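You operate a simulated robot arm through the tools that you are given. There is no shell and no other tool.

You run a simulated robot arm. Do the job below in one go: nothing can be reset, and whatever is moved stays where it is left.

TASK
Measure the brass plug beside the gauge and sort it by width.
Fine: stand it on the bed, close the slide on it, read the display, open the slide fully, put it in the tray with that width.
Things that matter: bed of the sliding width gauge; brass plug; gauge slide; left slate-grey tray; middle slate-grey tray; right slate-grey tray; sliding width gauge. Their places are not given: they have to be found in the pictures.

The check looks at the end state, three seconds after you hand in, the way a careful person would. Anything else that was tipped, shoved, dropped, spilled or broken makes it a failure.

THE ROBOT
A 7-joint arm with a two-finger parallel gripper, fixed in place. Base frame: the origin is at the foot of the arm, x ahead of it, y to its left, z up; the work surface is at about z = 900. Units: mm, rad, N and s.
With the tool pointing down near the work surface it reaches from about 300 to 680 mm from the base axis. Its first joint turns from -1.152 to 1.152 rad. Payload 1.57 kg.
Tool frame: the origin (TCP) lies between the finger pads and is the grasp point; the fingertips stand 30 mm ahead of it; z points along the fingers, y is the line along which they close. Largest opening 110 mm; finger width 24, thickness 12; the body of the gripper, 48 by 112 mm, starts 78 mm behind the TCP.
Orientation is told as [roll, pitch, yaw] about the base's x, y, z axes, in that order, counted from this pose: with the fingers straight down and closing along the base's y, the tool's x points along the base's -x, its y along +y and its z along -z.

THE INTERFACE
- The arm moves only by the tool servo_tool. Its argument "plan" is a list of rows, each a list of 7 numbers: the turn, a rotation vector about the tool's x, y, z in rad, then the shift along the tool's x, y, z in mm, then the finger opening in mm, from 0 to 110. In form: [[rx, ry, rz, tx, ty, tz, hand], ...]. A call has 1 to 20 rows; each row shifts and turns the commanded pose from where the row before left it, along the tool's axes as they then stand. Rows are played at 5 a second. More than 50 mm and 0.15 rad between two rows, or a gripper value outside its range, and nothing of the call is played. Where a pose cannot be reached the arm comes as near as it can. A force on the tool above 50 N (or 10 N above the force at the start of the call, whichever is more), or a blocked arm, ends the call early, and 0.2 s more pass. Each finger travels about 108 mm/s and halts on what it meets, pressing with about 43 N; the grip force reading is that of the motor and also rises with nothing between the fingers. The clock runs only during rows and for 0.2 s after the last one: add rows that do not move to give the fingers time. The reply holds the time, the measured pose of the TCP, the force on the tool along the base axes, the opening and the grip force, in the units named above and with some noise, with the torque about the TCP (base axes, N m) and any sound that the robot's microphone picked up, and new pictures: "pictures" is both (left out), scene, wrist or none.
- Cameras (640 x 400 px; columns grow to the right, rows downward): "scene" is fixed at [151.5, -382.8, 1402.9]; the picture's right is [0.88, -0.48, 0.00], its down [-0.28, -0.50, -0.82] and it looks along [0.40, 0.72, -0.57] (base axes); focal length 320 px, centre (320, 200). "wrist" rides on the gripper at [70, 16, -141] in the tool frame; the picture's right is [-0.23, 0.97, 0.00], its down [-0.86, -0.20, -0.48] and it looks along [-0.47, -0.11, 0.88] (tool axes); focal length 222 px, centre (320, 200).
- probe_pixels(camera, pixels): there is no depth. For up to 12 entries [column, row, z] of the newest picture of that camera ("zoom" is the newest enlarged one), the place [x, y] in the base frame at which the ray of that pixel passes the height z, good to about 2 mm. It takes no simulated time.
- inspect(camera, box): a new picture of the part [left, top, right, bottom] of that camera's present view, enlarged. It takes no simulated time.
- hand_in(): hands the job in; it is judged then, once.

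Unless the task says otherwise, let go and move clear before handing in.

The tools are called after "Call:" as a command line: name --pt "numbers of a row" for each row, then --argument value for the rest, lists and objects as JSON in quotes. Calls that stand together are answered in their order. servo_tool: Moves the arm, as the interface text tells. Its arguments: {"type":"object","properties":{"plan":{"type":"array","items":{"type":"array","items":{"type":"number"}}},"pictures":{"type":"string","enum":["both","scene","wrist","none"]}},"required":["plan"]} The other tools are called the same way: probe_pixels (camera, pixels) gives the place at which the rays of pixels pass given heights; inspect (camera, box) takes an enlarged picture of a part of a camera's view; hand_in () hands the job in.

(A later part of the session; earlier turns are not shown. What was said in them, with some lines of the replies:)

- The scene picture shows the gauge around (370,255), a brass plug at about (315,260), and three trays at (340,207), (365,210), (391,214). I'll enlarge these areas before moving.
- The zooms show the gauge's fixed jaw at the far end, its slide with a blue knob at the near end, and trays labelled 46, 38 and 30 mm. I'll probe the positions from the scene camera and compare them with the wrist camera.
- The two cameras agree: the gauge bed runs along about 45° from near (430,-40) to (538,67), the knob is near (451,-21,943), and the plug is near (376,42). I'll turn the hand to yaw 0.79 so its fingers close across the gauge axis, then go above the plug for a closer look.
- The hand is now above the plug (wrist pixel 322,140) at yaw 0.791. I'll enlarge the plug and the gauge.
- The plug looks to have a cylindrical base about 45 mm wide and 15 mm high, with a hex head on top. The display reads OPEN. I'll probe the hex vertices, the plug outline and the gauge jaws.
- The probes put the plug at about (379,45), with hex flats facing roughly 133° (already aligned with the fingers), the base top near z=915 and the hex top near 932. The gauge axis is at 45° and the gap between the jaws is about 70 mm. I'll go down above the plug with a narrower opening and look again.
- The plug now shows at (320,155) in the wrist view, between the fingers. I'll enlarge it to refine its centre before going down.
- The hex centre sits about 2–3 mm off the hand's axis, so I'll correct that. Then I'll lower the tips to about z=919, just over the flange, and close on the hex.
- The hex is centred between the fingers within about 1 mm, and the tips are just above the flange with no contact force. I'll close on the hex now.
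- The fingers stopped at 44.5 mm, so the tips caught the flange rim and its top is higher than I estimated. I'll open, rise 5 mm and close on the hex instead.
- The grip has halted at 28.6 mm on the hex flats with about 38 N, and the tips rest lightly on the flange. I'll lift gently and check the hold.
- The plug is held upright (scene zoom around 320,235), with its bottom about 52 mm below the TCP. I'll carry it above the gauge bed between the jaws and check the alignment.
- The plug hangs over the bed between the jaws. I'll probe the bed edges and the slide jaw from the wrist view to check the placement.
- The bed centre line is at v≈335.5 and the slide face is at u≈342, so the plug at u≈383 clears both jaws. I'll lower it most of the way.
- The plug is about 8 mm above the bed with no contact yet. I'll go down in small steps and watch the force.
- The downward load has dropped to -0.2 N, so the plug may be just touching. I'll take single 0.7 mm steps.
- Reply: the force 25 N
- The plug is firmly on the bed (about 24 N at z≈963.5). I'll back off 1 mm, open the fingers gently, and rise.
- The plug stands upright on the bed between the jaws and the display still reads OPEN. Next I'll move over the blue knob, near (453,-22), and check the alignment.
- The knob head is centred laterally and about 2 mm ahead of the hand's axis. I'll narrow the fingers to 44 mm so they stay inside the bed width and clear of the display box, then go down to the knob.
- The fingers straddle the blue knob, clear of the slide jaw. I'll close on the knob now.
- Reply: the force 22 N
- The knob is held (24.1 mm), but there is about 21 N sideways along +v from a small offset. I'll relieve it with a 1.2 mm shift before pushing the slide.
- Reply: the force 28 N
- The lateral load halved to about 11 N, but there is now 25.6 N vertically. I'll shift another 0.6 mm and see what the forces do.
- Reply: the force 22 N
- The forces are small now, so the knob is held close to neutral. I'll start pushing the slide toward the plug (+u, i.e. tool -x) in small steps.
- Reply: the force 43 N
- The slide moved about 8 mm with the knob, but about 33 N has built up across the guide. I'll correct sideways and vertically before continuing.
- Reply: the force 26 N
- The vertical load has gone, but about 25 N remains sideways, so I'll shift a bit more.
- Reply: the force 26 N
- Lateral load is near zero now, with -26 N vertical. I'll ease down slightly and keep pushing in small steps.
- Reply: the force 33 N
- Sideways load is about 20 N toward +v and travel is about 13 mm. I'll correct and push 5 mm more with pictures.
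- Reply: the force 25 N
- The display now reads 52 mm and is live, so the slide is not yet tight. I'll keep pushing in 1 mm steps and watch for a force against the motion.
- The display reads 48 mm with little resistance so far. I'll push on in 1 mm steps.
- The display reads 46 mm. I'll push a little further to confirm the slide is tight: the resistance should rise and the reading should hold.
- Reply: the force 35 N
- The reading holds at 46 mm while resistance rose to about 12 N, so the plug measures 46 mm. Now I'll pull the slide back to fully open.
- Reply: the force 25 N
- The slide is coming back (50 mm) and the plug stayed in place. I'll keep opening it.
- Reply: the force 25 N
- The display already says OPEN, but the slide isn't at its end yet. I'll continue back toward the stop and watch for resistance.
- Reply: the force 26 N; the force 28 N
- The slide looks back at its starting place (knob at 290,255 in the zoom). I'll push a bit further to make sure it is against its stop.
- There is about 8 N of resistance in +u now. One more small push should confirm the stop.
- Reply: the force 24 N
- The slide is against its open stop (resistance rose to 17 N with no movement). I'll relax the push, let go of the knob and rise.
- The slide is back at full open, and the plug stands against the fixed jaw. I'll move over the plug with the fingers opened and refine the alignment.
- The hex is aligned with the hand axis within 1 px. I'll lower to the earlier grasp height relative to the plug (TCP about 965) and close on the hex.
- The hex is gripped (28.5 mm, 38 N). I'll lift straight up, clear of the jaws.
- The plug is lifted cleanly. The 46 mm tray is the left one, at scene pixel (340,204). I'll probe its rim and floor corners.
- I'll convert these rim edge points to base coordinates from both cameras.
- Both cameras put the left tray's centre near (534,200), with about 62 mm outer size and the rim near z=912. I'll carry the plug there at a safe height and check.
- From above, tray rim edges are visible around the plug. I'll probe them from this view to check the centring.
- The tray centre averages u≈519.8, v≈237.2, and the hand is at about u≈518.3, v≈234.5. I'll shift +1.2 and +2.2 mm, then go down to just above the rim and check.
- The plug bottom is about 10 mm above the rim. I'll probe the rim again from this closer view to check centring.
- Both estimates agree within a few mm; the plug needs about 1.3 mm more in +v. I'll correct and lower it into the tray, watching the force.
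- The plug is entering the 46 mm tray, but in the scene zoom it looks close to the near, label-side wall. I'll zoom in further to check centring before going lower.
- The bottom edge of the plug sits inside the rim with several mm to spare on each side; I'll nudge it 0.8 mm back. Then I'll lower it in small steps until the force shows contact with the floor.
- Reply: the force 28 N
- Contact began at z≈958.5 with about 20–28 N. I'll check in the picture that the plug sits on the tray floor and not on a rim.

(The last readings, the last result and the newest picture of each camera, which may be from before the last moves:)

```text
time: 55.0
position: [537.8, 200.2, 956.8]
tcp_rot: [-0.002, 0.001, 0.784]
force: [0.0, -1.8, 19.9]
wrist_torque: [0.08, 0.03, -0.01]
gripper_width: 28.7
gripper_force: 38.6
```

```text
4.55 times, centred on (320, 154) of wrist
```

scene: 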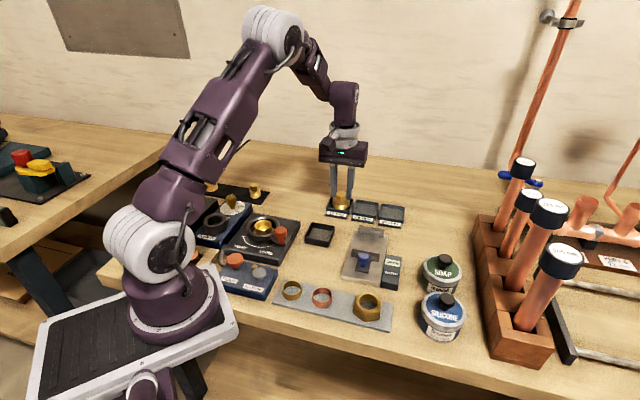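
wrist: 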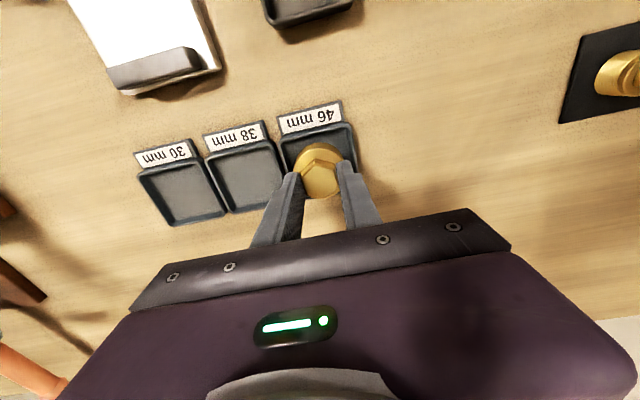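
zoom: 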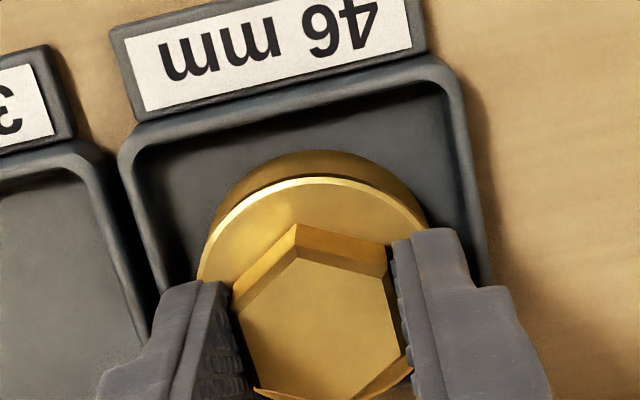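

The plug's lower edge is now below the rim, partly hidden by the near wall, and it stands level on the tray floor. I'll back off slightly, open the fingers and rise.

Call:
servo_tool --pt "0 0 0 0 0 -0.9 15" --pt "0 0 0 0 0 0 31" --pt "0 0 0 0 0 0 38" --pt "0 0 0 0 0 0 46" --pt "0 0 0 0 0 0 46" --pt "0 0 0 0 0 -10 46" --pt "0 0 0 0 0 -30 46" --pt "0 0 0 0 0 -40 46" --pt "0 0 0 0 0 0 46"

Call:
inspect --camera "scene" --box '[320, 190, 360, 215]'

Call:
inspect --camera "wrist" --box '[240, 90, 400, 190]'

```text
time: 57.0
position: [538.0, 197.5, 1036.9]
tcp_rot: [0.001, -0.001, 0.785]
force: [1.1, 0.6, 0.1]
wrist_torque: [0.0, -0.01, 0.01]
gripper_width: 46.1
gripper_force: 0.0
```

scene: 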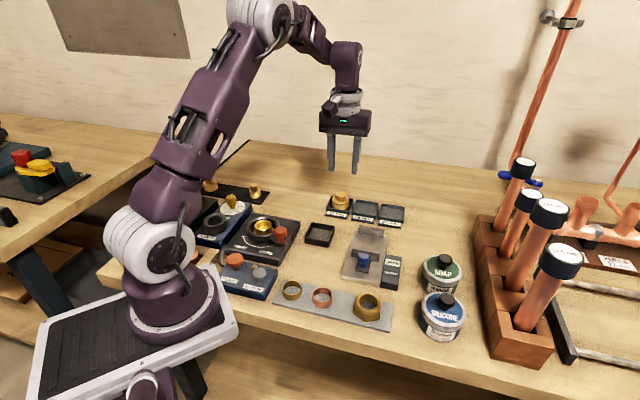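
wrist: 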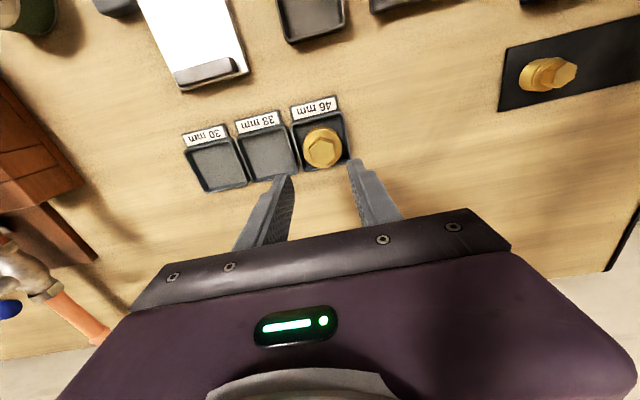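

```text
16.00 times, centred on (340, 202) of scene
```

zoom: 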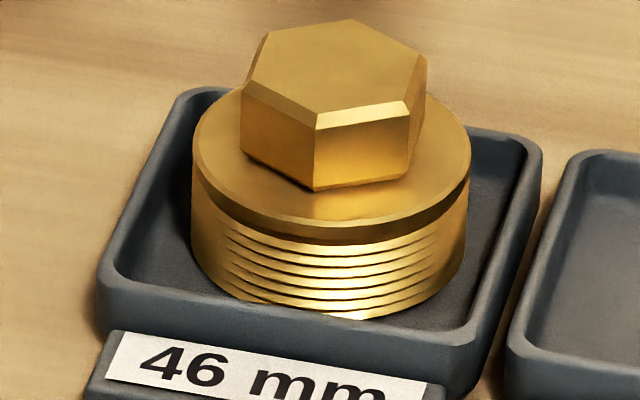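

```text
4.00 times, centred on (320, 140) of wrist
```

zoom: 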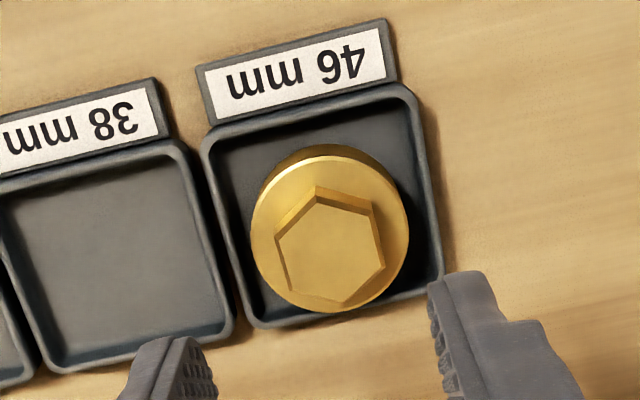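

The plug stands upright inside the 46 mm tray and the hand is clear above it. I'll move a bit higher and check the gauge and surroundings before handing in.

Call:
servo_tool --pt "0 0 0 0 0 -40 46" --pt "0 0 0 0 0 -30 46" --pt "0 0 0 0 0 0 46" --pt "0 0 0 0 0 0 46"

Call:
inspect --camera "scene" --box '[280, 180, 440, 300]'

Call:
inspect --camera "scene" --box '[320, 220, 420, 290]'

```text
time: 58.0
position: [536.8, 199.1, 1107.3]
tcp_rot: [0.0, 0.0, 0.784]
force: [0.2, 0.7, 0.4]
wrist_torque: [0.01, 0.02, 0.0]
gripper_width: 46.1
gripper_force: 0.1
```

scene: 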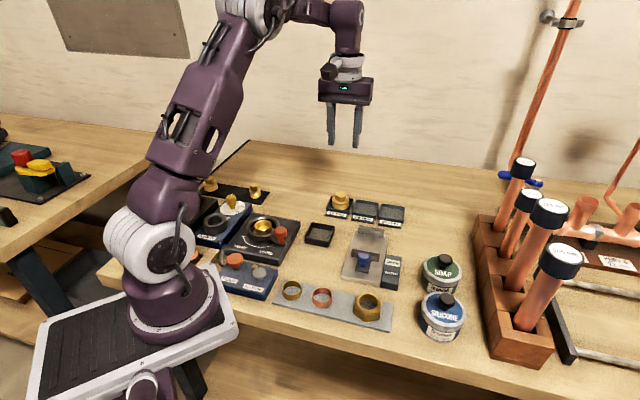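
wrist: 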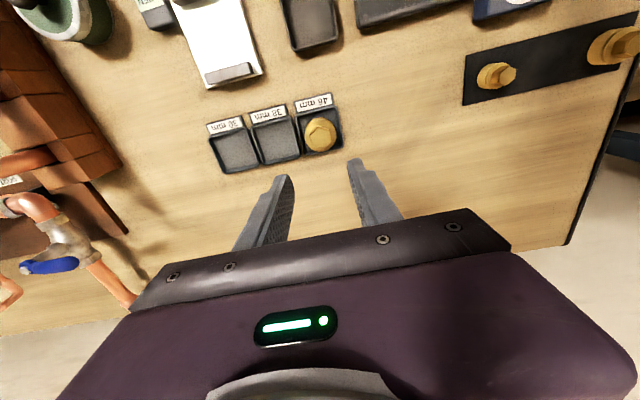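

```text
3.33 times, centred on (360, 240) of scene
```

zoom: 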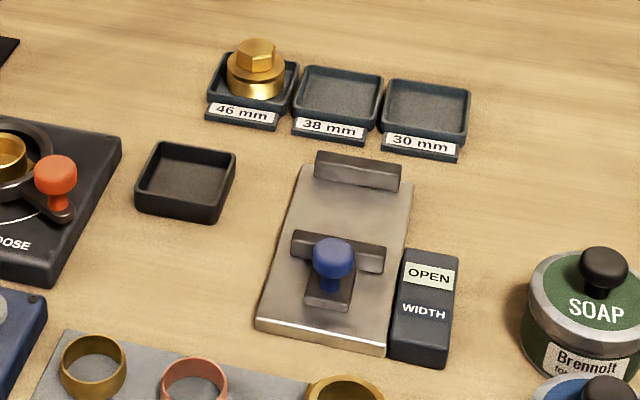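

```text
5.71 times, centred on (370, 255) of scene
```

zoom: 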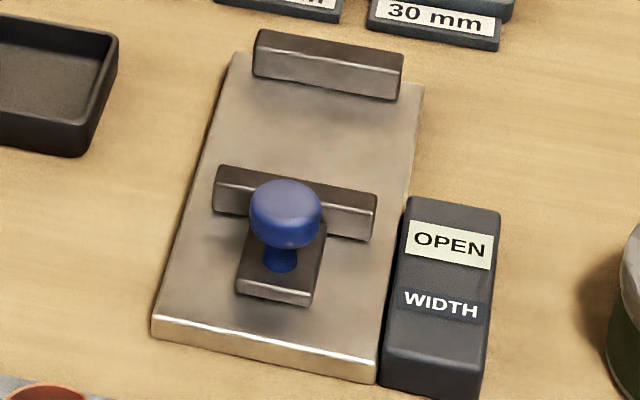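

The plug stands in the 46 mm tray at (340,202). The slide is fully open, matching the start picture, the display reads OPEN, and nothing else has moved. The hand is empty and clear, so I'm handing in.

Call:
hand_in

```text
The job is handed in.
```

The brass plug measured 46 mm, and it now stands upright in the left tray, labelled 46 mm. I've handed the job in, but no result came back.

- **Measurement:** I closed the slide on the plug. The display read 46 mm and held there when I pushed harder.
- **Gauge:** I pulled the slide back to its open stop. The display reads OPEN, and the slide matches its position in the first picture.
- **Plug:** The first time I closed the fingers, they caught the edge of the plug's wide base instead of its hex head. I let go, rose 5 mm and gripped the hex; the plug stayed upright.
- **Surroundings:** In the last pictures I saw nothing else moved or tipped. The gripper is empty and well clear of the bench.
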